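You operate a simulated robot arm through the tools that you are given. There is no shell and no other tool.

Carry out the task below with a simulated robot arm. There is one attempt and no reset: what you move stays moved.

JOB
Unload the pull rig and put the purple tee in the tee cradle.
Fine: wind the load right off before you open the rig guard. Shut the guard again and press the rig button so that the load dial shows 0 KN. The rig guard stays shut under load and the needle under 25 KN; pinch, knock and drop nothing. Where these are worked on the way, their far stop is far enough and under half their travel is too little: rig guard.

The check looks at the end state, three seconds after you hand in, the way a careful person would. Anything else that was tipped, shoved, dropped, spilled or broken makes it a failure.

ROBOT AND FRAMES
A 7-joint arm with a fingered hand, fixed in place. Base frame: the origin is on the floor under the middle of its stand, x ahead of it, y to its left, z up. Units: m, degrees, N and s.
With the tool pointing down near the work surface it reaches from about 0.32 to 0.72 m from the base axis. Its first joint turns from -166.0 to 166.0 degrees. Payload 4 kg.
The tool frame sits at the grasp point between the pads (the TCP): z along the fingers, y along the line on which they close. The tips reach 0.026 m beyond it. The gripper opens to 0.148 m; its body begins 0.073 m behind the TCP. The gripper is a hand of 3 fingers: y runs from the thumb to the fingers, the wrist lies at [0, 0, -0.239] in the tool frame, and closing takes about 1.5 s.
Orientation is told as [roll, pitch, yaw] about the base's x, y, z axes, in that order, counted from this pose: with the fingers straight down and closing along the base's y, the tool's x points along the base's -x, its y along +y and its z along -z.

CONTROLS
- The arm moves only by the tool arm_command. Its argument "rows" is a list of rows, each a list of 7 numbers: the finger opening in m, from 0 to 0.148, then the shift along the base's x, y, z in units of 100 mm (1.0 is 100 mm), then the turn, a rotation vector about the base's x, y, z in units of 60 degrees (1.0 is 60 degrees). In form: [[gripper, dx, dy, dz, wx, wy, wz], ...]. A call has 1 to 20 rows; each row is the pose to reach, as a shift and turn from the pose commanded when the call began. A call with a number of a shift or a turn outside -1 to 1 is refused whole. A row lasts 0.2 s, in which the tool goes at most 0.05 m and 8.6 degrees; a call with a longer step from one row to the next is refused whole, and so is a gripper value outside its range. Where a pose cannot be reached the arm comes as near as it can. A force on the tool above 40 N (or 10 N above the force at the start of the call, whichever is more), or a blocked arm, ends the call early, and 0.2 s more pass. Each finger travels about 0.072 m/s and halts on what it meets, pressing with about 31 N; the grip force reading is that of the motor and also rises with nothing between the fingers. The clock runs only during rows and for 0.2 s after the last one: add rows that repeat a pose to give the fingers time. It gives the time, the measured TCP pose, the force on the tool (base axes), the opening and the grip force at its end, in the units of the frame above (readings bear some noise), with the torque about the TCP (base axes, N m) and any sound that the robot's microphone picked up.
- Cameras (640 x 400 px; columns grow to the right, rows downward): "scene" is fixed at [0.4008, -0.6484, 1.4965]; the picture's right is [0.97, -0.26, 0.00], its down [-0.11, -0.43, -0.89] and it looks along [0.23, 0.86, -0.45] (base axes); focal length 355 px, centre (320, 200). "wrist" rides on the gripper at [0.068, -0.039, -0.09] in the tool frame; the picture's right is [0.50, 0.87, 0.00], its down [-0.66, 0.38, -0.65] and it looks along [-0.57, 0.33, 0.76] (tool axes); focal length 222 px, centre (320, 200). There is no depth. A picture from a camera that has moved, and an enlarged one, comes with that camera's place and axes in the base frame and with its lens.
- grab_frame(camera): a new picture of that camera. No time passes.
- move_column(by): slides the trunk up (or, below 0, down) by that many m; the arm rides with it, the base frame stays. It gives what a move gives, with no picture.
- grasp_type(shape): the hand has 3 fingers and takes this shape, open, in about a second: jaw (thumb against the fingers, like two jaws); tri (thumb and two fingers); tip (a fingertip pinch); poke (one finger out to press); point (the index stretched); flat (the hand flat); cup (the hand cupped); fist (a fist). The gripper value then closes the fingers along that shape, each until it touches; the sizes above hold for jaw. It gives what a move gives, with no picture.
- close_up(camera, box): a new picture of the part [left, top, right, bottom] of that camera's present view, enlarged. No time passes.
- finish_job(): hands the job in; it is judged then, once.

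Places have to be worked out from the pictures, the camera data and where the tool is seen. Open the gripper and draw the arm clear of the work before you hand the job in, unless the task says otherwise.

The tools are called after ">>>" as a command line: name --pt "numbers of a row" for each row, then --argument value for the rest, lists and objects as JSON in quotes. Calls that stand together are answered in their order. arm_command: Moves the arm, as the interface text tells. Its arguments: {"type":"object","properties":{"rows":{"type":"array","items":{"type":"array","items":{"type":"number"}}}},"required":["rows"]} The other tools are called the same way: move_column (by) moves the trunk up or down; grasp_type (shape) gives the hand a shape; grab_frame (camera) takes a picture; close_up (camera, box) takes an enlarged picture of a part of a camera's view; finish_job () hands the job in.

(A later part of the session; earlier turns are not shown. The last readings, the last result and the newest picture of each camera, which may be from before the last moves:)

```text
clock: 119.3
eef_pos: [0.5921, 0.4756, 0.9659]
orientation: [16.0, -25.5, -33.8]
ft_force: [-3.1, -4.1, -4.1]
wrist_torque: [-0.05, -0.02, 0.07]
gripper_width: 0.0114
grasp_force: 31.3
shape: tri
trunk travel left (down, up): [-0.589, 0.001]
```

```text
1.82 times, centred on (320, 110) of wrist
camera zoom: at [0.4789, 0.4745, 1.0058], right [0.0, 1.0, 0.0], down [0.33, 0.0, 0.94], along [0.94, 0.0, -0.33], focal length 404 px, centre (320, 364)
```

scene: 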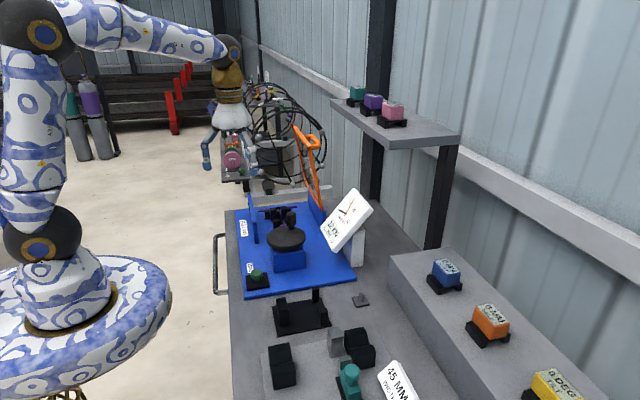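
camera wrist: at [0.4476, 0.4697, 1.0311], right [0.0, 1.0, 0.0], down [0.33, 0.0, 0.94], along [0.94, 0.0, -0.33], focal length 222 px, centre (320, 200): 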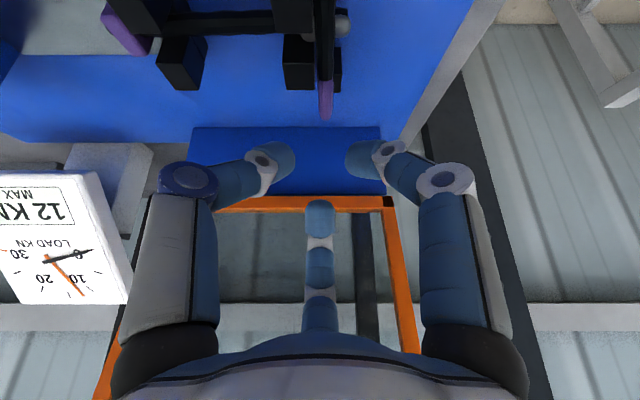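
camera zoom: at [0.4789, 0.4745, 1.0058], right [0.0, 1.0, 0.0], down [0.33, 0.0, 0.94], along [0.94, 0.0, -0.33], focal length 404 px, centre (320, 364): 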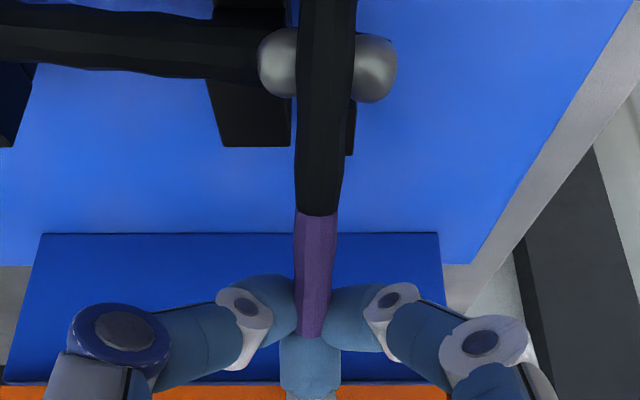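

The left end is still on its support at 25° tilt. I will lift fully clear and then set the tee down on top of the four blocks as a stable staging spot, where I can regrasp it securely at the T-junction. I lift another 25 mm.

>>> arm_command --pt "0.0 0 0 0.04 0 0 0" --pt "0.0 0 0 0.08 0 0 0" --pt "0.0 0 0 0.12 0 0 0" --pt "0.0 0 0 0.16 0 0 0" --pt "0.0 0 0 0.2 0 0 0" --pt "0.0 0 0 0.25 0 0 0" --pt "0.0 0 0 0.25 0 0 0"

>>> close_up --camera "scene" --box '[260, 150, 340, 235]'

>>> close_up --camera "wrist" --box '[200, 0, 440, 220]'

```text
clock: 120.9
eef_pos: [0.5927, 0.4755, 0.9905]
orientation: [16.2, -25.4, -33.7]
ft_force: [-0.1, -3.0, -3.6]
wrist_torque: [-0.09, -0.08, 0.08]
gripper_width: 0.011
grasp_force: 31.4
shape: tri
trunk travel left (down, up): [-0.589, 0.001]
```

```text
4.71 times, centred on (300, 192) of scene
camera zoom: at [0.4008, -0.6484, 1.4965], right [0.97, -0.26, 0.0], down [-0.11, -0.43, -0.89], along [0.23, 0.86, -0.45], focal length 1672 px, centre (414, 235)
```

zoom: 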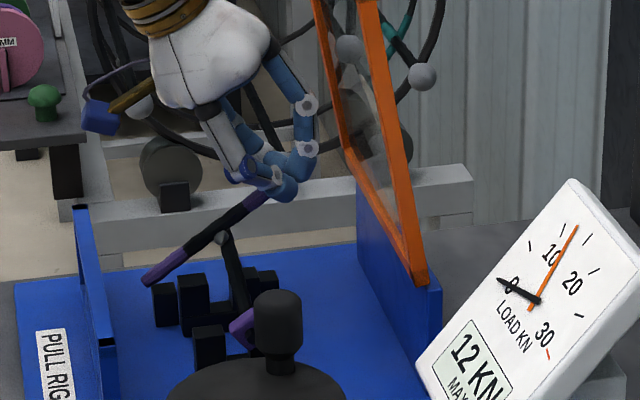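

```text
1.82 times, centred on (320, 110) of wrist
camera zoom: at [0.4796, 0.4749, 1.0312], right [0.0, 1.0, 0.0], down [0.33, 0.0, 0.94], along [0.94, 0.0, -0.33], focal length 404 px, centre (320, 364)
```

zoom: 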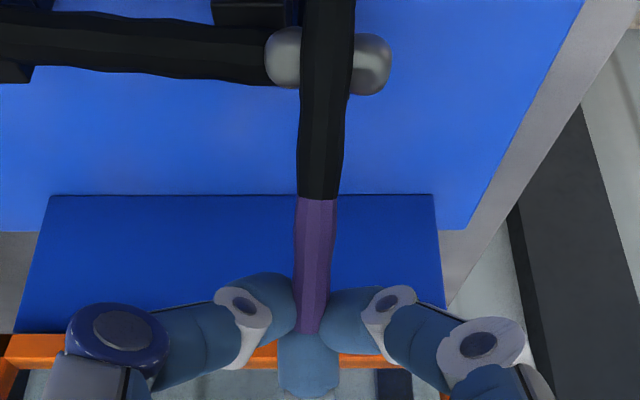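

The pinch is steady at 11 mm and the stem droops only about 6°; only the pivot about the closing axis is free. The cradle's posts can level the tee by themselves, so I'll carry it there hanging and lay it down. I lift clear another 50 mm.

>>> arm_command --pt "0.0 0 0 0.05 0 0 0" --pt "0.0 0 0 0.1 0 0 0" --pt "0.0 0 0 0.15 0 0 0" --pt "0.0 0 0 0.2 0 0 0" --pt "0.0 0 0 0.25 0 0 0" --pt "0.0 0 0 0.3 0 0 0" --pt "0.0 0 0 0.35 0 0 0" --pt "0.0 0 0 0.4 0 0 0" --pt "0.0 0 0 0.4 0 0 0"

>>> close_up --camera "scene" --box '[250, 130, 350, 235]'

>>> close_up --camera "wrist" --box '[200, 0, 440, 220]'

```text
clock: 122.9
eef_pos: [0.5923, 0.4737, 1.03]
orientation: [16.0, -25.3, -33.8]
ft_force: [-0.2, 0.1, 0.3]
wrist_torque: [0.0, 0.0, 0.0]
gripper_width: 0.0096
grasp_force: 31.1
shape: tri
trunk travel left (down, up): [-0.589, 0.001]
```

```text
3.81 times, centred on (300, 182) of scene
camera zoom: at [0.4008, -0.6484, 1.4965], right [0.97, -0.26, 0.0], down [-0.11, -0.43, -0.89], along [0.23, 0.86, -0.45], focal length 1354 px, centre (396, 267)
```

zoom: 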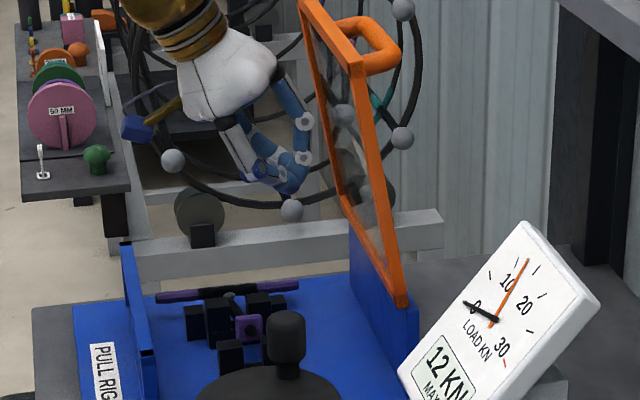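

```text
1.82 times, centred on (320, 110) of wrist
camera zoom: at [0.4785, 0.4737, 1.0713], right [0.0, 1.0, 0.0], down [0.33, 0.0, 0.94], along [0.94, 0.0, -0.33], focal length 404 px, centre (320, 364)
```

zoom: 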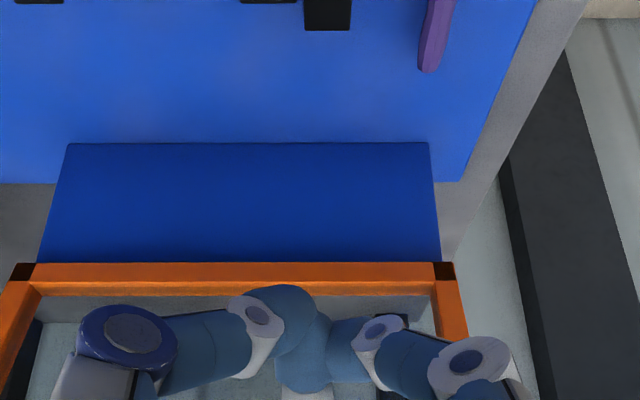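

The bar slipped out and the tee has dropped back into the rig area. I stop and look carefully at where it lies.

>>> close_up --camera "scene" --box '[265, 190, 325, 235]'

>>> close_up --camera "wrist" --box '[280, 0, 440, 100]'

>>> grab_frame --camera "wrist"

```text
8.89 times, centred on (295, 212) of scene
camera zoom: at [0.4008, -0.6484, 1.4965], right [0.97, -0.26, 0.0], down [-0.11, -0.43, -0.89], along [0.23, 0.86, -0.45], focal length 3158 px, centre (542, 89)
```

zoom: 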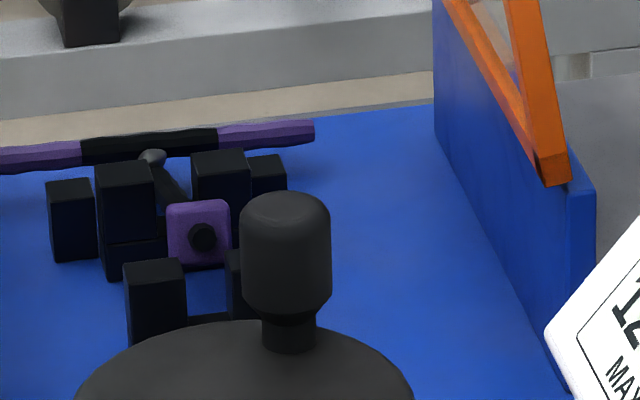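

```text
4.00 times, centred on (360, 50) of wrist
camera zoom: at [0.4785, 0.4737, 1.0713], right [0.0, 1.0, 0.0], down [0.33, 0.0, 0.94], along [0.94, 0.0, -0.33], focal length 888 px, centre (160, 800)
```

zoom: 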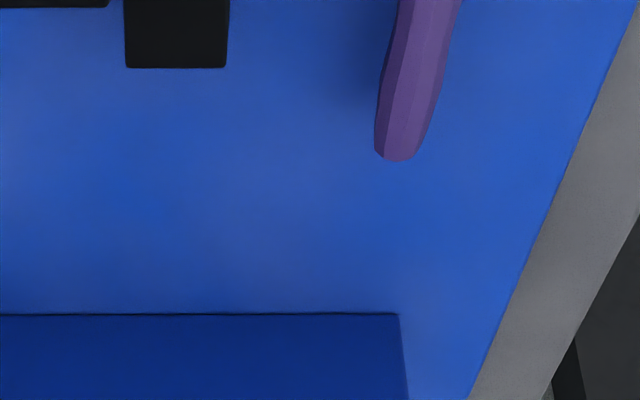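

```text
taken
camera wrist: at [0.4785, 0.4737, 1.0713], right [0.0, 1.0, 0.0], down [0.33, 0.0, 0.94], along [0.94, 0.0, -0.33], focal length 222 px, centre (320, 200)
```

wrist: 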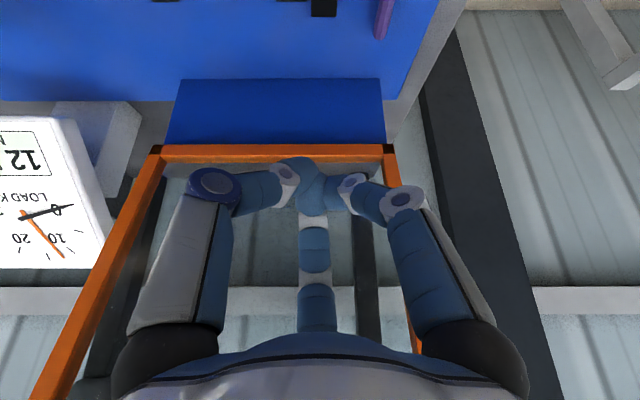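

The tee dropped a short way. It now lies with its crossbar on the board behind the supports (about y .52, z .885), the stem running forward between the rear blocks, and nothing else disturbed. In this position the T-junction is open, so I can take a proper three-finger grip around it. I back off and reorient the hand for that.

>>> arm_command --pt "0.02 -0.15 -0.05 0.05 0 0.06 0" --pt "0.04 -0.35 -0.15 0.1 0 0.16 0" --pt "0.06 -0.55 -0.25 0.15 0 0.26 0" --pt "0.07 -0.75 -0.35 0.2 0 0.36 0" --pt "0.07 -0.9 -0.5 0.2 0 0.44 0" --pt "0.07 -1.0 -0.6 0.2 0 0.5 0" --pt "0.07 -1.0 -0.6 0.2 0 0.5 0"

>>> arm_command --pt "0.07 0 0 0.02 0 0 0.12" --pt "0.07 0 0 0.04 0 0 0.24" --pt "0.07 0 0 0.06 0 0 0.36" --pt "0.07 0 0 0.06 0 0 0.48" --pt "0.07 0 0 0.06 0 0 0.6" --pt "0.07 0 0 0.06 0 0 0.72" --pt "0.07 0 0 0.06 0 0 0.84" --pt "0.07 0 0 0.06 0 0 0.96" --pt "0.07 0 0 0.06 0 0 1.0" --pt "0.07 0 0 0.06 0 0 1.0"

>>> arm_command --pt "0.07 0 0 0 0 0 0.12" --pt "0.07 0 0 0 0 0 0.24" --pt "0.07 0 0 0 0 0 0.36" --pt "0.07 0 0 0 0 0 0.48" --pt "0.07 0 0 0 0 0 0.5" --pt "0.07 0 0 0 0 0 0.5"

>>> grab_frame --camera "wrist"

```text
clock: 124.5
eef_pos: [0.4923, 0.4135, 1.05]
orientation: [-0.1, 0.3, -30.2]
ft_force: [0.1, -0.2, -0.1]
wrist_torque: [0.0, 0.0, -0.01]
gripper_width: 0.0697
grasp_force: 0.0
shape: tri
trunk travel left (down, up): [-0.589, 0.001]
```

```text
clock: 126.7
eef_pos: [0.4923, 0.4142, 1.0566]
orientation: [-0.2, 0.2, 29.9]
ft_force: [0.7, -0.5, -0.6]
wrist_torque: [0.01, -0.03, 0.01]
gripper_width: 0.0696
grasp_force: 0.1
shape: tri
trunk travel left (down, up): [-0.589, 0.001]
```

```text
clock: 128.1
eef_pos: [0.4912, 0.4144, 1.0558]
orientation: [-0.1, 0.1, 59.9]
ft_force: [0.0, 0.1, -0.4]
wrist_torque: [0.0, 0.0, 0.04]
gripper_width: 0.0695
grasp_force: 0.1
shape: tri
trunk travel left (down, up): [-0.589, 0.001]
```

```text
taken
camera wrist: at [0.492, 0.3364, 1.1482], right [-1.0, 0.0, 0.0], down [0.0, 0.76, 0.65], along [0.0, 0.65, -0.76], focal length 222 px, centre (320, 200)
```

wrist: 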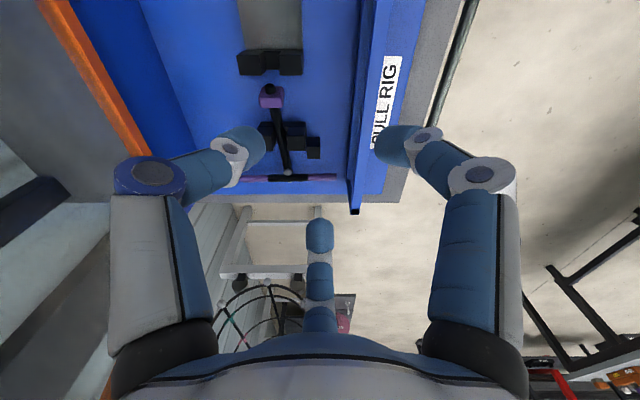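

>>> close_up --camera "wrist" --box '[200, 30, 380, 220]'

>>> close_up --camera "wrist" --box '[230, 70, 350, 200]'

```text
2.11 times, centred on (290, 125) of wrist
camera zoom: at [0.492, 0.3364, 1.1482], right [-1.0, 0.0, 0.0], down [0.0, 0.76, 0.65], along [0.0, 0.65, -0.76], focal length 468 px, centre (383, 358)
```

zoom: 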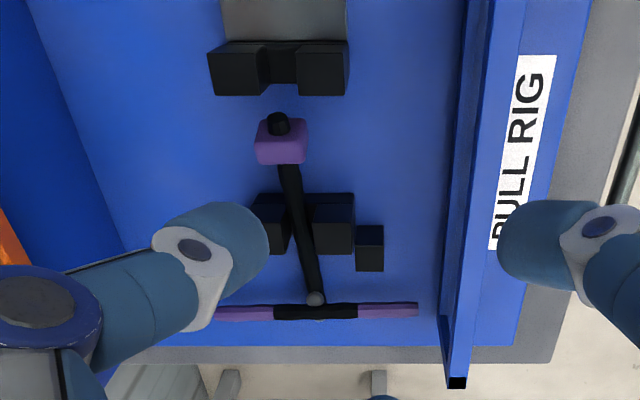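

```text
3.08 times, centred on (290, 135) of wrist
camera zoom: at [0.492, 0.3364, 1.1482], right [-1.0, 0.0, 0.0], down [0.0, 0.76, 0.65], along [0.0, 0.65, -0.76], focal length 684 px, centre (412, 400)
```

zoom: 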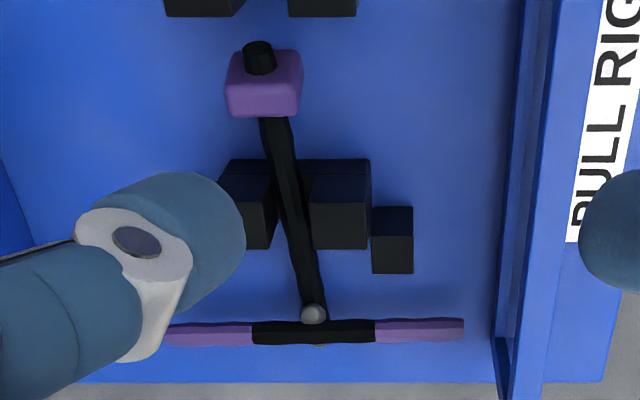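

Now I have a clear top view: crossbar at y≈.522, z≈.885 (x .468–.608), stem square to it, cap at (.542, .406). I lean the hand slightly outward and move above the T-junction, with one finger to go behind the crossbar and the others into the two front corners.

>>> arm_command --pt "0.06 0.1 0.15 -0.02 0.04 -0.06 0" --pt "0.05 0.2 0.35 -0.05 0.08 -0.12 0" --pt "0.05 0.3 0.55 -0.1 0.115 -0.17 0" --pt "0.05 0.4 0.75 -0.15 0.133 -0.2 0" --pt "0.05 0.46 0.95 -0.2 0.133 -0.2 0" --pt "0.05 0.46 1.0 -0.25 0.133 -0.2 0" --pt "0.05 0.46 1.0 -0.25 0.133 -0.2 0"

>>> close_up --camera "wrist" --box '[220, 60, 420, 260]'

>>> close_up --camera "scene" --box '[250, 150, 340, 235]'

```text
clock: 129.7
eef_pos: [0.5398, 0.5135, 1.0316]
orientation: [-6.6, -12.7, 60.6]
ft_force: [-0.1, 0.4, -0.4]
wrist_torque: [0.01, 0.0, -0.01]
gripper_width: 0.0503
grasp_force: 0.0
shape: tri
trunk travel left (down, up): [-0.589, 0.001]
```

```text
2.00 times, centred on (320, 160) of wrist
camera zoom: at [0.5213, 0.4247, 1.1097], right [-0.98, 0.02, -0.21], down [-0.14, 0.66, 0.74], along [0.15, 0.75, -0.65], focal length 444 px, centre (320, 280)
```

zoom: 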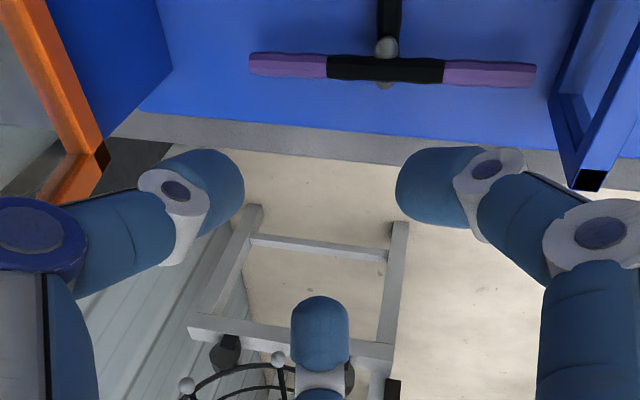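

```text
4.71 times, centred on (295, 192) of scene
camera zoom: at [0.4008, -0.6484, 1.4965], right [0.97, -0.26, 0.0], down [-0.11, -0.43, -0.89], along [0.23, 0.86, -0.45], focal length 1672 px, centre (438, 235)
```

zoom: 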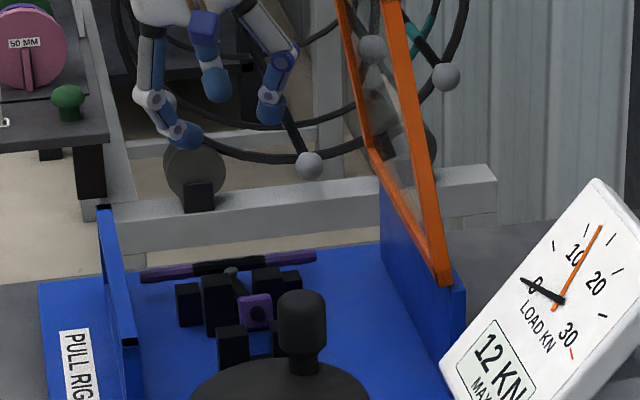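

The junction is at (.537, .520). I descend 100 mm directly above it, with the fingers pre-opened to 50 mm.

>>> arm_command --pt "0.05 -0.02 0.01 -0.2 0 0 0" --pt "0.05 -0.04 0.025 -0.4 0 0 0" --pt "0.05 -0.04 0.025 -0.6 0 0 0" --pt "0.05 -0.04 0.025 -0.8 0 0 0" --pt "0.05 -0.04 0.025 -1.0 0 0 0" --pt "0.05 -0.04 0.025 -1.0 0 0 0"

>>> close_up --camera "wrist" --box '[220, 60, 420, 260]'

>>> close_up --camera "scene" --box '[250, 160, 340, 235]'

```text
clock: 131.1
eef_pos: [0.5353, 0.5184, 0.9316]
orientation: [-6.5, -12.8, 60.6]
ft_force: [-0.2, 0.7, -1.1]
wrist_torque: [0.02, 0.01, 0.03]
gripper_width: 0.0505
grasp_force: 0.1
shape: tri
trunk travel left (down, up): [-0.589, 0.001]
```

```text
2.00 times, centred on (320, 160) of wrist
camera zoom: at [0.5164, 0.4279, 1.0092], right [-0.98, 0.02, -0.21], down [-0.14, 0.66, 0.74], along [0.15, 0.75, -0.65], focal length 444 px, centre (320, 280)
```

zoom: 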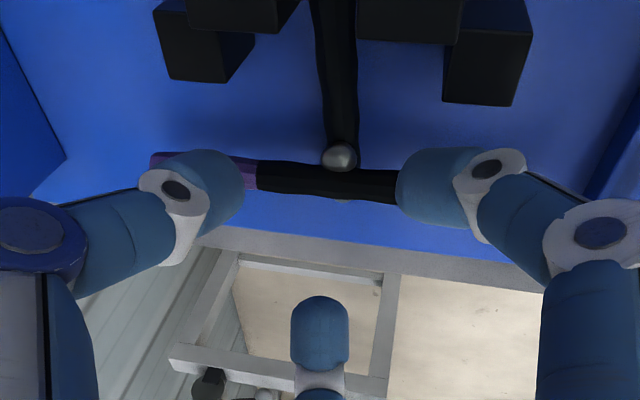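

```text
5.33 times, centred on (295, 198) of scene
camera zoom: at [0.4008, -0.6484, 1.4965], right [0.97, -0.26, 0.0], down [-0.11, -0.43, -0.89], along [0.23, 0.86, -0.45], focal length 1895 px, centre (453, 213)
```

zoom: 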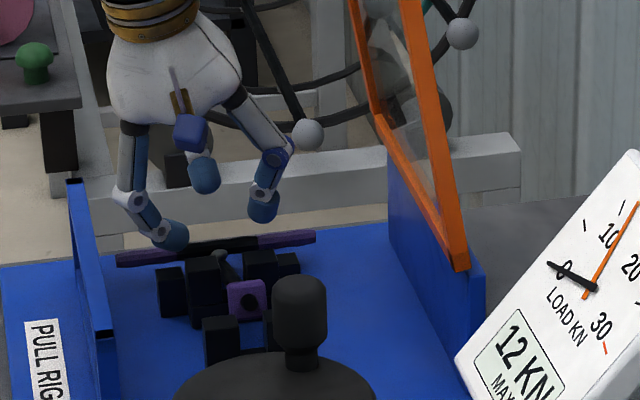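

The junction is at (.538, .518). I trim the position by 5 mm in -y, narrow to 45 mm, and descend most of the way.

>>> arm_command --pt "0.045 0.01 -0.025 0 0 0 0" --pt "0.045 0.01 -0.05 -0.05 0 0 0" --pt "0.045 0.01 -0.05 -0.15 0 0 0" --pt "0.045 0.01 -0.05 -0.25 0 0 0" --pt "0.045 0.01 -0.05 -0.33 0 0 0" --pt "0.045 0.01 -0.05 -0.33 0 0 0"

>>> close_up --camera "wrist" --box '[220, 90, 420, 290]'

>>> close_up --camera "scene" --box '[250, 160, 340, 235]'

```text
clock: 132.5
eef_pos: [0.5335, 0.5138, 0.898]
orientation: [-6.5, -12.8, 60.6]
ft_force: [-0.9, 8.7, 6.8]
wrist_torque: [-0.12, 0.31, -0.33]
gripper_width: 0.044
grasp_force: 0.0
shape: tri
trunk travel left (down, up): [-0.589, 0.001]
```

```text
2.00 times, centred on (320, 190) of wrist
camera zoom: at [0.5155, 0.4233, 0.976], right [-0.98, 0.02, -0.21], down [-0.14, 0.66, 0.74], along [0.15, 0.75, -0.64], focal length 444 px, centre (320, 220)
```

zoom: 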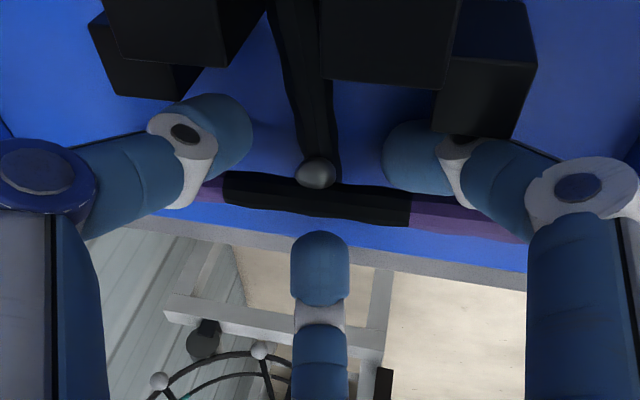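

```text
5.33 times, centred on (295, 198) of scene
camera zoom: at [0.4008, -0.6484, 1.4965], right [0.97, -0.26, 0.0], down [-0.11, -0.43, -0.89], along [0.23, 0.86, -0.45], focal length 1895 px, centre (453, 213)
```

zoom: 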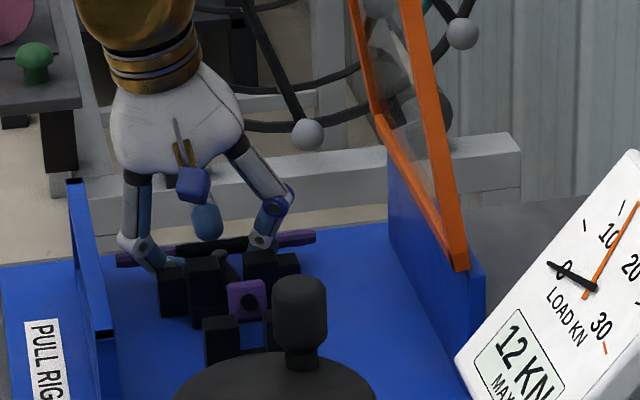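

A finger brushes a support block (about 9 N), so I shift 4 mm in +y, narrow slightly and lower the last few mm.

>>> arm_command --pt "0.042 0.005 0.04 0.02 0 0 0" --pt "0.04 0.01 0.045 0.02 0 0 0" --pt "0.04 0.02 0.045 -0.02 0 0 0" --pt "0.04 0.02 0.045 -0.06 0 0 0" --pt "0.04 0.02 0.045 -0.09 0 0 0" --pt "0.04 0.02 0.045 -0.09 0 0 0"

>>> close_up --camera "wrist" --box '[220, 90, 420, 290]'

```text
clock: 133.9
eef_pos: [0.5361, 0.5163, 0.8894]
orientation: [-6.5, -12.8, 60.6]
ft_force: [-2.0, 4.4, 13.8]
wrist_torque: [-0.28, 0.42, -0.33]
gripper_width: 0.0395
grasp_force: 0.1
shape: tri
trunk travel left (down, up): [-0.589, 0.001]
```

```text
2.00 times, centred on (320, 190) of wrist
camera zoom: at [0.5181, 0.4266, 0.9683], right [-0.98, 0.02, -0.21], down [-0.15, 0.66, 0.74], along [0.15, 0.75, -0.64], focal length 444 px, centre (320, 220)
```

zoom: 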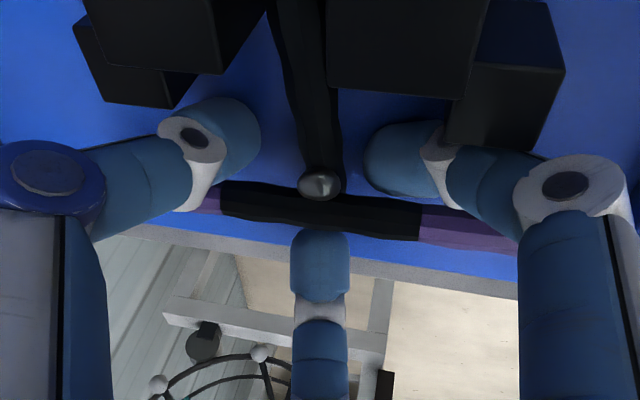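

I'm at grip height with light pressure on one support. I close around the junction now, which pulls that finger inward off the support.

>>> arm_command --pt "0.035 0 0 0.005 0 0 0" --pt "0.03 0 0 0.005 0 0 0" --pt "0.025 0 0 0.005 0 0 0" --pt "0.02 0 0 0.005 0 0 0" --pt "0.015 0 0 0.005 0 0 0" --pt "0.01 0 0 0.005 0 0 0" --pt "0.005 0 0 0.005 0 0 0" --pt "0.0 0 0 0.005 0 0 0" --pt "0.0 0 0 0.005 0 0 0"

>>> close_up --camera "wrist" --box '[220, 90, 420, 290]'

>>> close_up --camera "scene" --box '[250, 160, 340, 235]'

```text
clock: 135.9
eef_pos: [0.5373, 0.5152, 0.8894]
orientation: [-6.6, -12.7, 60.6]
ft_force: [0.6, 1.2, 1.2]
wrist_torque: [0.13, -0.03, -0.01]
gripper_width: 0.0144
grasp_force: 31.3
shape: tri
trunk travel left (down, up): [-0.589, 0.001]
```

```text
2.00 times, centred on (320, 190) of wrist
camera zoom: at [0.5193, 0.4263, 0.9679], right [-0.98, 0.02, -0.21], down [-0.14, 0.66, 0.74], along [0.15, 0.75, -0.65], focal length 444 px, centre (320, 220)
```

zoom: 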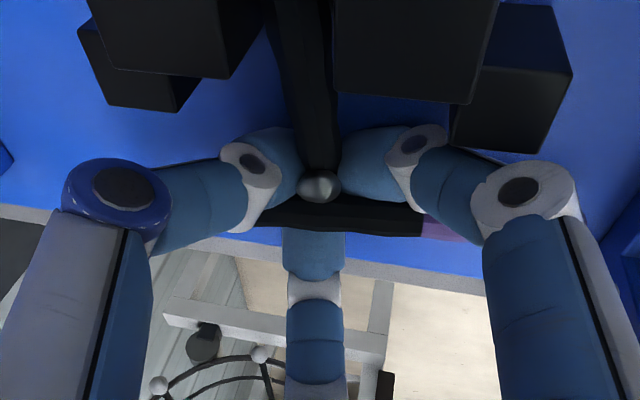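

```text
5.33 times, centred on (295, 198) of scene
camera zoom: at [0.4008, -0.6484, 1.4965], right [0.97, -0.26, 0.0], down [-0.11, -0.43, -0.89], along [0.23, 0.86, -0.45], focal length 1895 px, centre (453, 213)
```

zoom: 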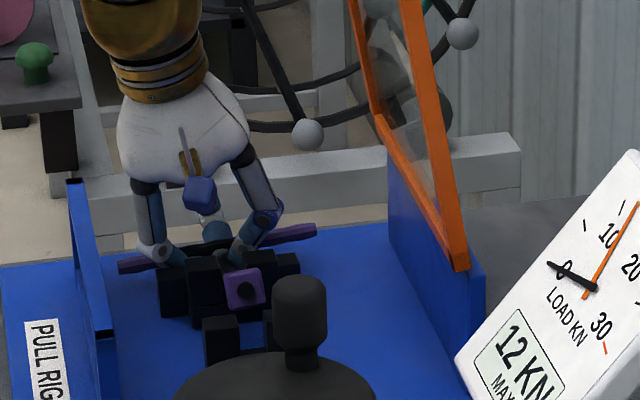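

A balanced three-finger grip around the T-junction: thumb and finger either side of the stem, third finger behind the crossbar. I lift 12 mm gently and check.

>>> arm_command --pt "0.0 0 0 0.02 0 0 0" --pt "0.0 0 0 0.04 0 0 0" --pt "0.0 0 0 0.06 0 0 0" --pt "0.0 0 0 0.08 0 0 0" --pt "0.0 0 0 0.1 0 0 0" --pt "0.0 0 0 0.12 0 0 0" --pt "0.0 0 0 0.12 0 0 0"

>>> close_up --camera "wrist" --box '[200, 40, 440, 290]'

>>> close_up --camera "scene" --box '[250, 160, 340, 235]'

```text
clock: 137.5
eef_pos: [0.538, 0.5161, 0.9013]
orientation: [-6.6, -12.7, 60.5]
ft_force: [0.3, 0.4, -3.4]
wrist_torque: [0.09, 0.0, -0.01]
gripper_width: 0.0138
grasp_force: 30.9
shape: tri
trunk travel left (down, up): [-0.589, 0.001]
```

```text
1.60 times, centred on (320, 165) of wrist
camera zoom: at [0.5194, 0.427, 0.9797], right [-0.98, 0.02, -0.21], down [-0.14, 0.66, 0.73], along [0.15, 0.75, -0.65], focal length 355 px, centre (320, 256)
```

zoom: 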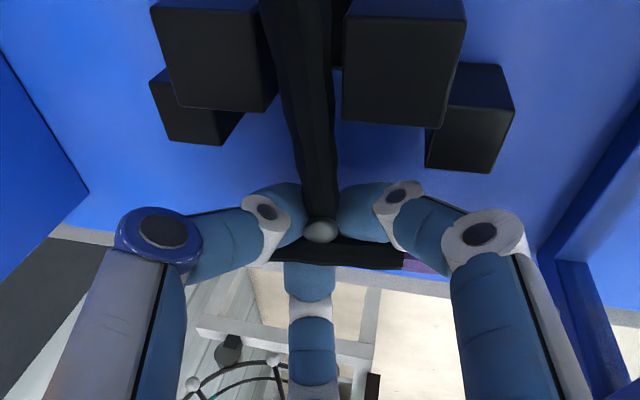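

```text
5.33 times, centred on (295, 198) of scene
camera zoom: at [0.4008, -0.6484, 1.4965], right [0.97, -0.26, 0.0], down [-0.11, -0.43, -0.89], along [0.23, 0.86, -0.45], focal length 1895 px, centre (453, 213)
```

zoom: 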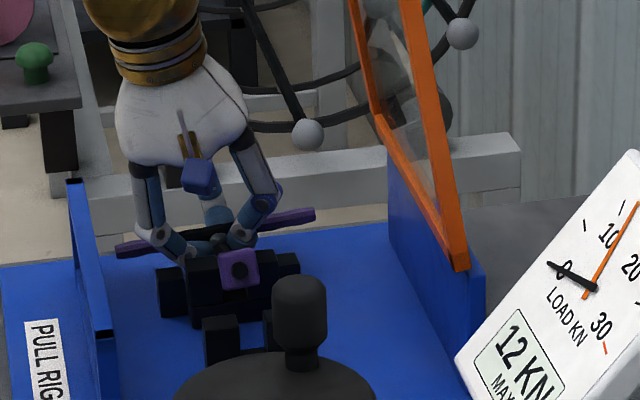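

The whole tee is up, level and steady: 3.4 N weight, little torque. I keep lifting in modest steps.

>>> arm_command --pt "0.0 0 0 0.03 0 0 0" --pt "0.0 0 0 0.06 0 0 0" --pt "0.0 0 0 0.09 0 0 0" --pt "0.0 0 0 0.12 0 0 0" --pt "0.0 0 0 0.15 0 0 0" --pt "0.0 0 0 0.2 0 0 0" --pt "0.0 0 0 0.25 0 0 0" --pt "0.0 0 0 0.3 0 0 0" --pt "0.0 0 0 0.3 0 0 0"

>>> close_up --camera "wrist" --box '[200, 40, 440, 290]'

>>> close_up --camera "scene" --box '[250, 150, 340, 235]'

```text
clock: 139.5
eef_pos: [0.5385, 0.5165, 0.9315]
orientation: [-6.6, -12.7, 60.6]
ft_force: [0.3, -0.3, -1.8]
wrist_torque: [0.11, -0.02, 0.0]
gripper_width: 0.014
grasp_force: 30.4
shape: tri
trunk travel left (down, up): [-0.589, 0.001]
```

```text
1.60 times, centred on (320, 165) of wrist
camera zoom: at [0.5192, 0.4266, 1.0099], right [-0.98, 0.02, -0.21], down [-0.14, 0.66, 0.74], along [0.15, 0.75, -0.65], focal length 355 px, centre (320, 256)
```

zoom: 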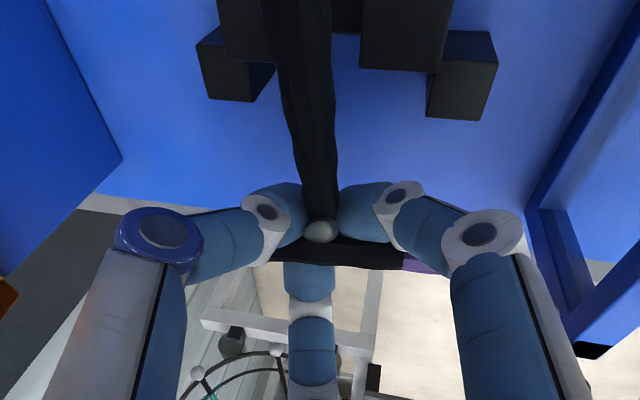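

```text
4.71 times, centred on (295, 192) of scene
camera zoom: at [0.4008, -0.6484, 1.4965], right [0.97, -0.26, 0.0], down [-0.11, -0.43, -0.89], along [0.23, 0.86, -0.45], focal length 1672 px, centre (438, 235)
```

zoom: 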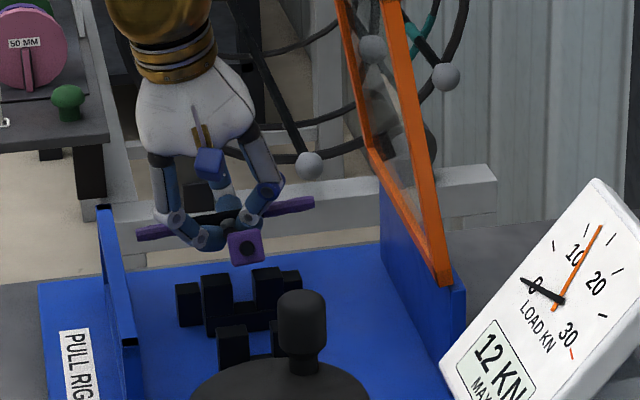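

The tee hangs securely at the junction. I raise it well clear of the guard wall.

>>> arm_command --pt "0.0 0 0 0.1 0 0 0" --pt "0.0 0 0 0.2 0 0 0" --pt "0.0 0 0 0.3 0 0 0" --pt "0.0 0 0 0.4 0 0 0" --pt "0.0 0 0 0.5 0 0 0" --pt "0.0 0 0 0.6 0 0 0" --pt "0.0 0 0 0.7 0 0 0" --pt "0.0 0 0 0.8 0 0 0" --pt "0.0 0 0 0.85 0 0 0" --pt "0.0 0 0 0.85 0 0 0"

>>> arm_command --pt "0.0 -0.1 -0.1 0.05 0 0 0" --pt "0.0 -0.2 -0.2 0.1 0 0 0" --pt "0.0 -0.3 -0.3 0.15 0 0 0" --pt "0.0 -0.4 -0.42 0.2 0 0 0" --pt "0.0 -0.5 -0.54 0.25 0 0 0" --pt "0.0 -0.6 -0.66 0.3 0 0 0" --pt "0.0 -0.7 -0.78 0.35 0 0 0" --pt "0.0 -0.75 -0.9 0.4 0 0 0" --pt "0.0 -0.8 -1.0 0.4 0 0 0" --pt "0.0 -0.8 -1.0 0.4 0 0 0"

>>> grab_frame --camera "wrist"

>>> grab_frame --camera "scene"

```text
clock: 141.7
eef_pos: [0.5369, 0.5165, 1.0157]
orientation: [-6.6, -12.7, 60.6]
ft_force: [-0.6, 0.8, -3.2]
wrist_torque: [0.07, 0.0, 0.0]
gripper_width: 0.0134
grasp_force: 31.8
shape: tri
trunk travel left (down, up): [-0.589, 0.001]
```

```text
clock: 143.9
eef_pos: [0.458, 0.4151, 1.0561]
orientation: [-6.6, -12.7, 60.6]
ft_force: [0.0, -0.5, -2.0]
wrist_torque: [0.1, -0.02, 0.0]
gripper_width: 0.0138
grasp_force: 30.9
shape: tri
trunk travel left (down, up): [-0.589, 0.001]
```

```text
taken
camera wrist: at [0.4397, 0.3267, 1.1349], right [-0.98, 0.02, -0.21], down [-0.14, 0.66, 0.74], along [0.15, 0.75, -0.65], focal length 222 px, centre (320, 200)
```

wrist: 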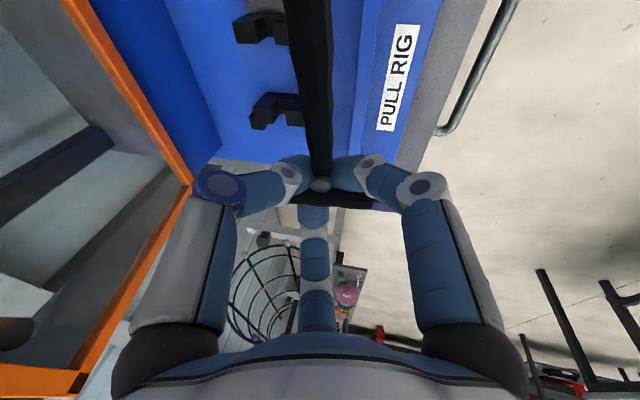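

```text
taken
```

scene: 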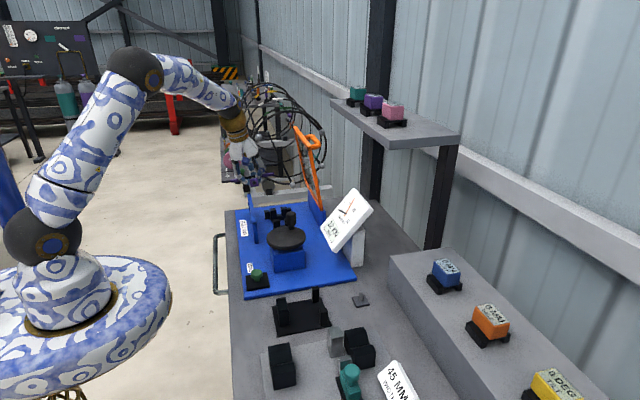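

The grip is stable (13.8 mm) and the tee is clear of the rig. I carry it toward the cradle while turning it -90° in yaw.

>>> arm_command --pt "0.0 0 -0.1 0.05 0 0 -0.1" --pt "0.0 0 -0.2 0.1 0 0 -0.2" --pt "0.0 0 -0.3 0.15 0 0 -0.3" --pt "0.0 0 -0.4 0.2 0 0 -0.4" --pt "0.0 0 -0.5 0.2 0 0 -0.5" --pt "0.0 0 -0.6 0.2 0 0 -0.6" --pt "0.0 0 -0.7 0.2 0 0 -0.7" --pt "0.0 0 -0.8 0.2 0 0 -0.8" --pt "0.0 0 -0.9 0.2 0 0 -0.9" --pt "0.0 0 -1.0 0.2 0 0 -1.0" --pt "0.0 0 -1.0 0.2 0 0 -1.0"

>>> arm_command --pt "0.0 0.02 -0.12 0 0 0 -0.07" --pt "0.0 0.05 -0.24 0 0 0 -0.14" --pt "0.0 0.08 -0.36 0 0 0 -0.21" --pt "0.0 0.12 -0.48 0 0 0 -0.28" --pt "0.0 0.16 -0.6 0 0 0 -0.35" --pt "0.0 0.2 -0.72 0 0 0 -0.42" --pt "0.0 0.25 -0.84 0 0 0 -0.48" --pt "0.0 0.3 -0.95 0 0 0 -0.5" --pt "0.0 0.3 -1.0 0 0 0 -0.5" --pt "0.0 0.3 -1.0 0 0 0 -0.5"

>>> grab_frame --camera "scene"

>>> grab_frame --camera "wrist"

```text
clock: 146.3
eef_pos: [0.4578, 0.3173, 1.0765]
orientation: [-6.5, -12.6, 0.5]
ft_force: [0.0, -0.1, -2.7]
wrist_torque: [0.03, -0.05, -0.01]
gripper_width: 0.0134
grasp_force: 30.5
shape: tri
trunk travel left (down, up): [-0.589, 0.001]
```

```text
clock: 148.5
eef_pos: [0.488, 0.2173, 1.0767]
orientation: [-6.6, -12.7, -29.3]
ft_force: [-0.8, 0.9, -2.7]
wrist_torque: [-0.02, -0.12, -0.03]
gripper_width: 0.0137
grasp_force: 31.1
shape: tri
trunk travel left (down, up): [-0.589, 0.001]
```

```text
taken
```

scene: 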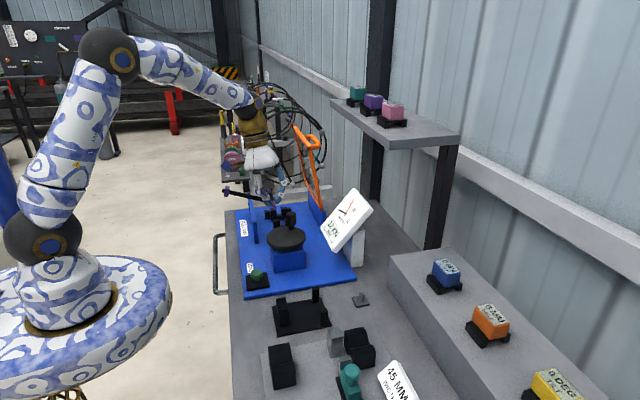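

```text
taken
camera wrist: at [0.3977, 0.2352, 1.155], right [0.02, 0.98, -0.21], down [0.66, 0.14, 0.74], along [0.75, -0.15, -0.65], focal length 222 px, centre (320, 200)
```

wrist: 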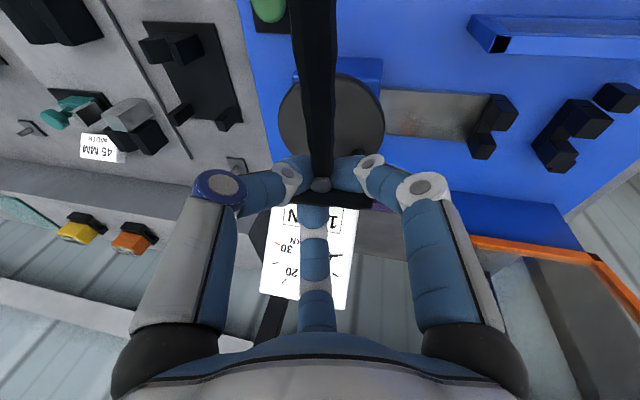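

Held firmly. I zoom to measure the tee's pitch and roll in the hand.

>>> close_up --camera "scene" --box '[205, 150, 305, 225]'

>>> close_up --camera "wrist" --box '[200, 0, 440, 250]'

```text
5.33 times, centred on (255, 188) of scene
camera zoom: at [0.4008, -0.6484, 1.4965], right [0.97, -0.26, 0.0], down [-0.11, -0.43, -0.89], along [0.23, 0.86, -0.45], focal length 1895 px, centre (667, 267)
```

zoom: 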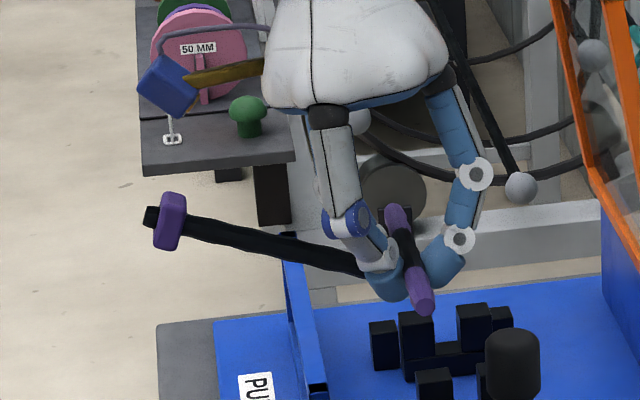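

```text
1.60 times, centred on (320, 125) of wrist
camera zoom: at [0.3977, 0.2352, 1.155], right [0.02, 0.98, -0.21], down [0.66, 0.14, 0.74], along [0.75, -0.15, -0.65], focal length 355 px, centre (320, 320)
```

zoom: 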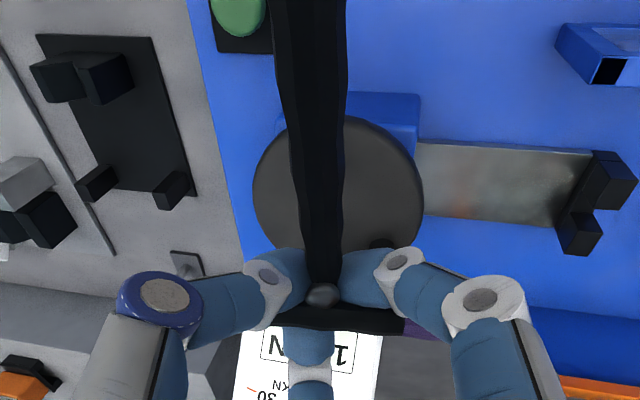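

Measured from the scene view, the cap is pitched up about 19.5° and the -y end of the crossbar is up about 4.6°. I move on over the cradle and level the tee with the matching hand rotation.

>>> arm_command --pt "0.0 0.04 -0.12 0 0.008 -0.035 0" --pt "0.0 0.08 -0.24 0 0.016 -0.07 0" --pt "0.0 0.12 -0.36 0 0.025 -0.105 0" --pt "0.0 0.16 -0.48 0 0.033 -0.14 0" --pt "0.0 0.2 -0.6 0 0.041 -0.175 0" --pt "0.0 0.24 -0.72 0 0.05 -0.21 0" --pt "0.0 0.28 -0.84 0 0.058 -0.245 0" --pt "0.0 0.32 -0.95 0 0.067 -0.28 0" --pt "0.0 0.36 -1.0 0 0.077 -0.325 0" --pt "0.0 0.36 -1.0 0 0.077 -0.325 0"

>>> arm_command --pt "0.0 0.05 -0.12 0 0 0 0" --pt "0.0 0.1 -0.24 0 0 0 0" --pt "0.0 0.15 -0.36 0 0 0 0" --pt "0.0 0.2 -0.48 0 0 0 0" --pt "0.0 0.25 -0.6 0 0 0 0" --pt "0.0 0.3 -0.72 0 0 0 0" --pt "0.0 0.34 -0.84 0 0 0 0" --pt "0.0 0.38 -0.95 0 0 0 0" --pt "0.0 0.38 -1.0 0 0 0 0" --pt "0.0 0.38 -1.0 0 0 0 0"

>>> grab_frame --camera "scene"

>>> grab_frame --camera "wrist"

```text
clock: 150.7
eef_pos: [0.5236, 0.1153, 1.075]
orientation: [8.6, -26.9, -34.6]
ft_force: [0.1, 0.0, -2.6]
wrist_torque: [-0.01, -0.09, -0.01]
gripper_width: 0.0135
grasp_force: 31.4
shape: tri
trunk travel left (down, up): [-0.589, 0.001]
```

```text
clock: 152.9
eef_pos: [0.5615, 0.0159, 1.0759]
orientation: [8.5, -26.9, -34.6]
ft_force: [-0.1, 0.0, -2.7]
wrist_torque: [0.02, -0.07, 0.0]
gripper_width: 0.0137
grasp_force: 30.9
shape: tri
trunk travel left (down, up): [-0.589, 0.001]
```

```text
taken
```

scene: 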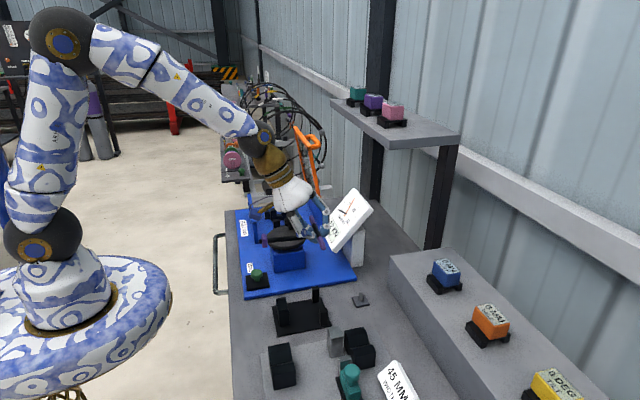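

```text
taken
camera wrist: at [0.4499, 0.0285, 1.1219], right [0.07, 0.99, -0.11], down [0.38, 0.08, 0.92], along [0.92, -0.11, -0.37], focal length 222 px, centre (320, 200)
```

wrist: 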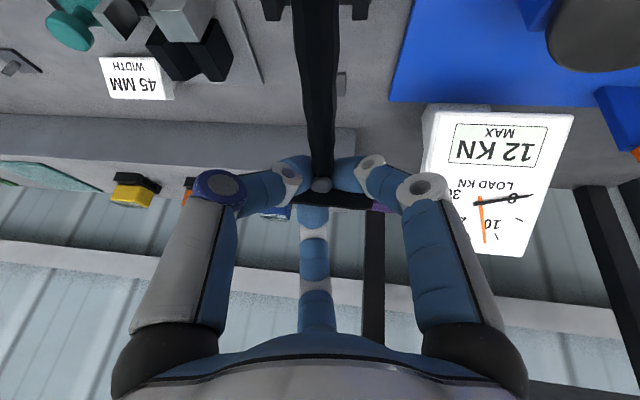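

>>> close_up --camera "scene" --box '[240, 190, 350, 270]'

>>> close_up --camera "wrist" --box '[200, 0, 440, 220]'

```text
5.00 times, centred on (295, 230) of scene
camera zoom: at [0.4008, -0.6484, 1.4965], right [0.97, -0.26, 0.0], down [-0.11, -0.43, -0.89], along [0.23, 0.86, -0.45], focal length 1776 px, centre (445, 50)
```

zoom: 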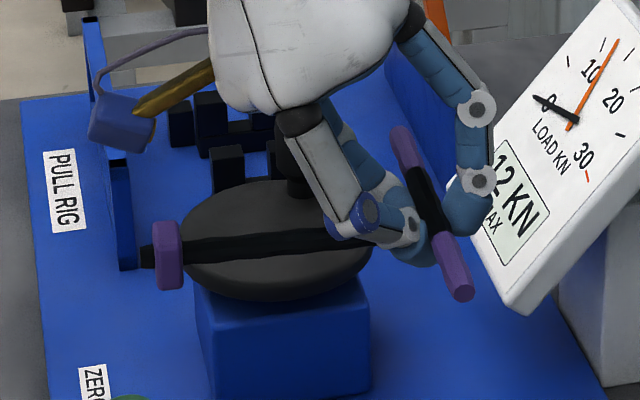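

```text
1.82 times, centred on (320, 110) of wrist
camera zoom: at [0.4499, 0.0285, 1.1219], right [0.07, 0.99, -0.11], down [0.38, 0.08, 0.92], along [0.92, -0.11, -0.37], focal length 404 px, centre (320, 364)
```

zoom: 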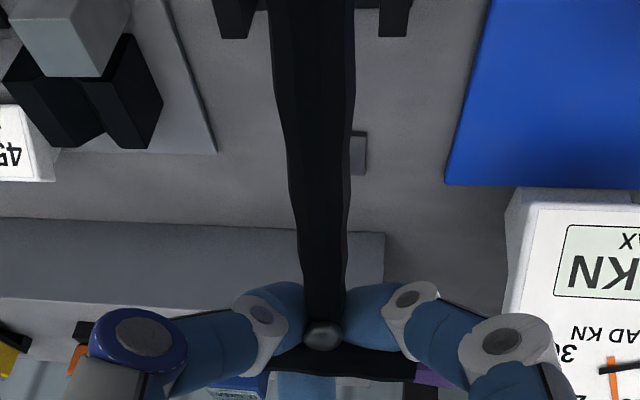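

The stem is level within about 1° and the crossbar is level, with about 4° of yaw to correct. I correct it and move down to z≈1.0 over the cradle.

>>> arm_command --pt "0.0 -0.01 -0.06 -0.06 0 0 0.015" --pt "0.0 -0.02 -0.12 -0.15 0 0 0.03" --pt "0.0 -0.03 -0.18 -0.3 0 0 0.045" --pt "0.0 -0.04 -0.22 -0.45 0 0 0.06" --pt "0.0 -0.04 -0.22 -0.6 0 0 0.07" --pt "0.0 -0.04 -0.22 -0.7 0 0 0.07" --pt "0.0 -0.04 -0.22 -0.75 0 0 0.07" --pt "0.0 -0.04 -0.22 -0.75 0 0 0.07"

>>> close_up --camera "scene" --box '[245, 215, 365, 335]'

>>> grab_frame --camera "wrist"

```text
clock: 154.7
eef_pos: [0.5581, -0.0062, 1.0015]
orientation: [8.5, -26.9, -30.4]
ft_force: [0.2, -0.5, -2.7]
wrist_torque: [-0.01, -0.12, 0.01]
gripper_width: 0.0134
grasp_force: 31.0
shape: tri
trunk travel left (down, up): [-0.589, 0.001]
```

```text
3.33 times, centred on (305, 275) of scene
camera zoom: at [0.4008, -0.6484, 1.4965], right [0.97, -0.26, 0.0], down [-0.11, -0.43, -0.89], along [0.23, 0.86, -0.45], focal length 1184 px, centre (370, -50)
```

zoom: 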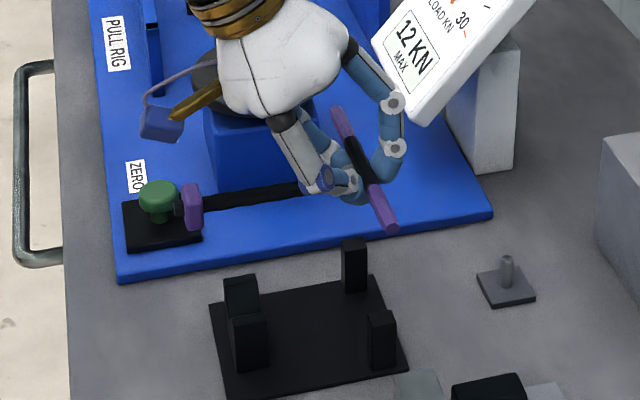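

```text
taken
camera wrist: at [0.4451, -0.0017, 1.0462], right [0.0, 0.99, -0.11], down [0.37, 0.1, 0.92], along [0.93, -0.04, -0.37], focal length 222 px, centre (320, 200)
```

wrist: 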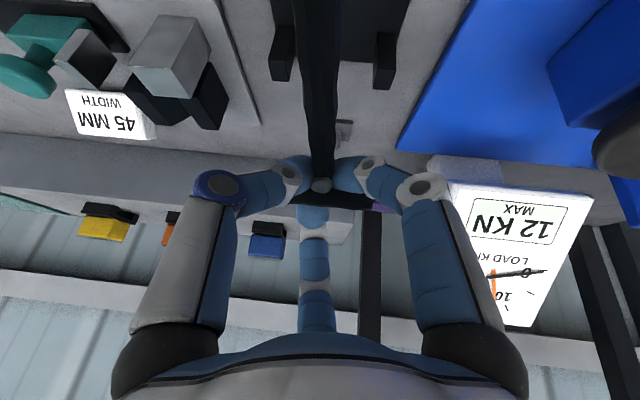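

>>> close_up --camera "wrist" --box '[220, 0, 420, 210]'

>>> close_up --camera "scene" --box '[265, 280, 345, 345]'

```text
1.90 times, centred on (320, 105) of wrist
camera zoom: at [0.4451, -0.0017, 1.0462], right [0.0, 0.99, -0.11], down [0.37, 0.1, 0.92], along [0.93, -0.04, -0.37], focal length 423 px, centre (320, 381)
```

zoom: 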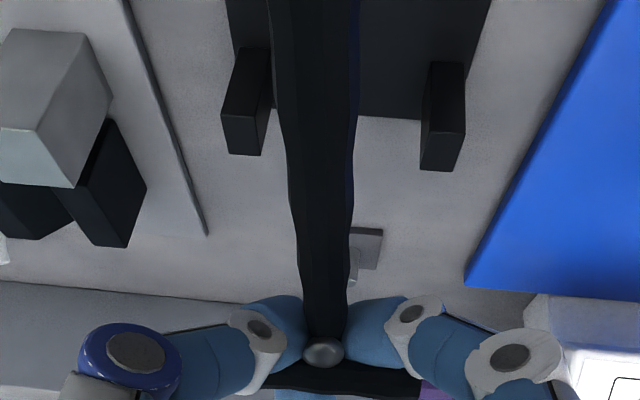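

```text
6.15 times, centred on (305, 312) of scene
camera zoom: at [0.4008, -0.6484, 1.4965], right [0.97, -0.26, 0.0], down [-0.11, -0.43, -0.89], along [0.23, 0.86, -0.45], focal length 2186 px, centre (412, -492)
```

zoom: 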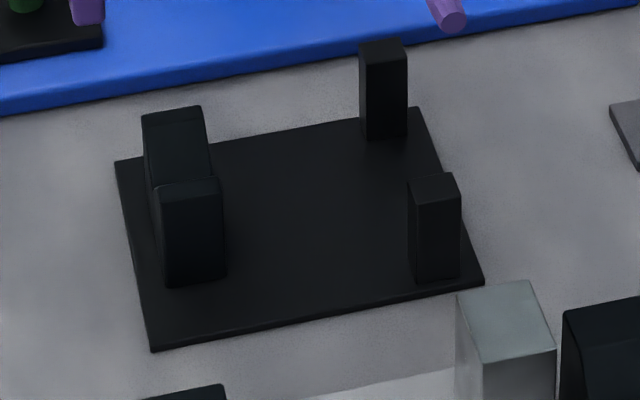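

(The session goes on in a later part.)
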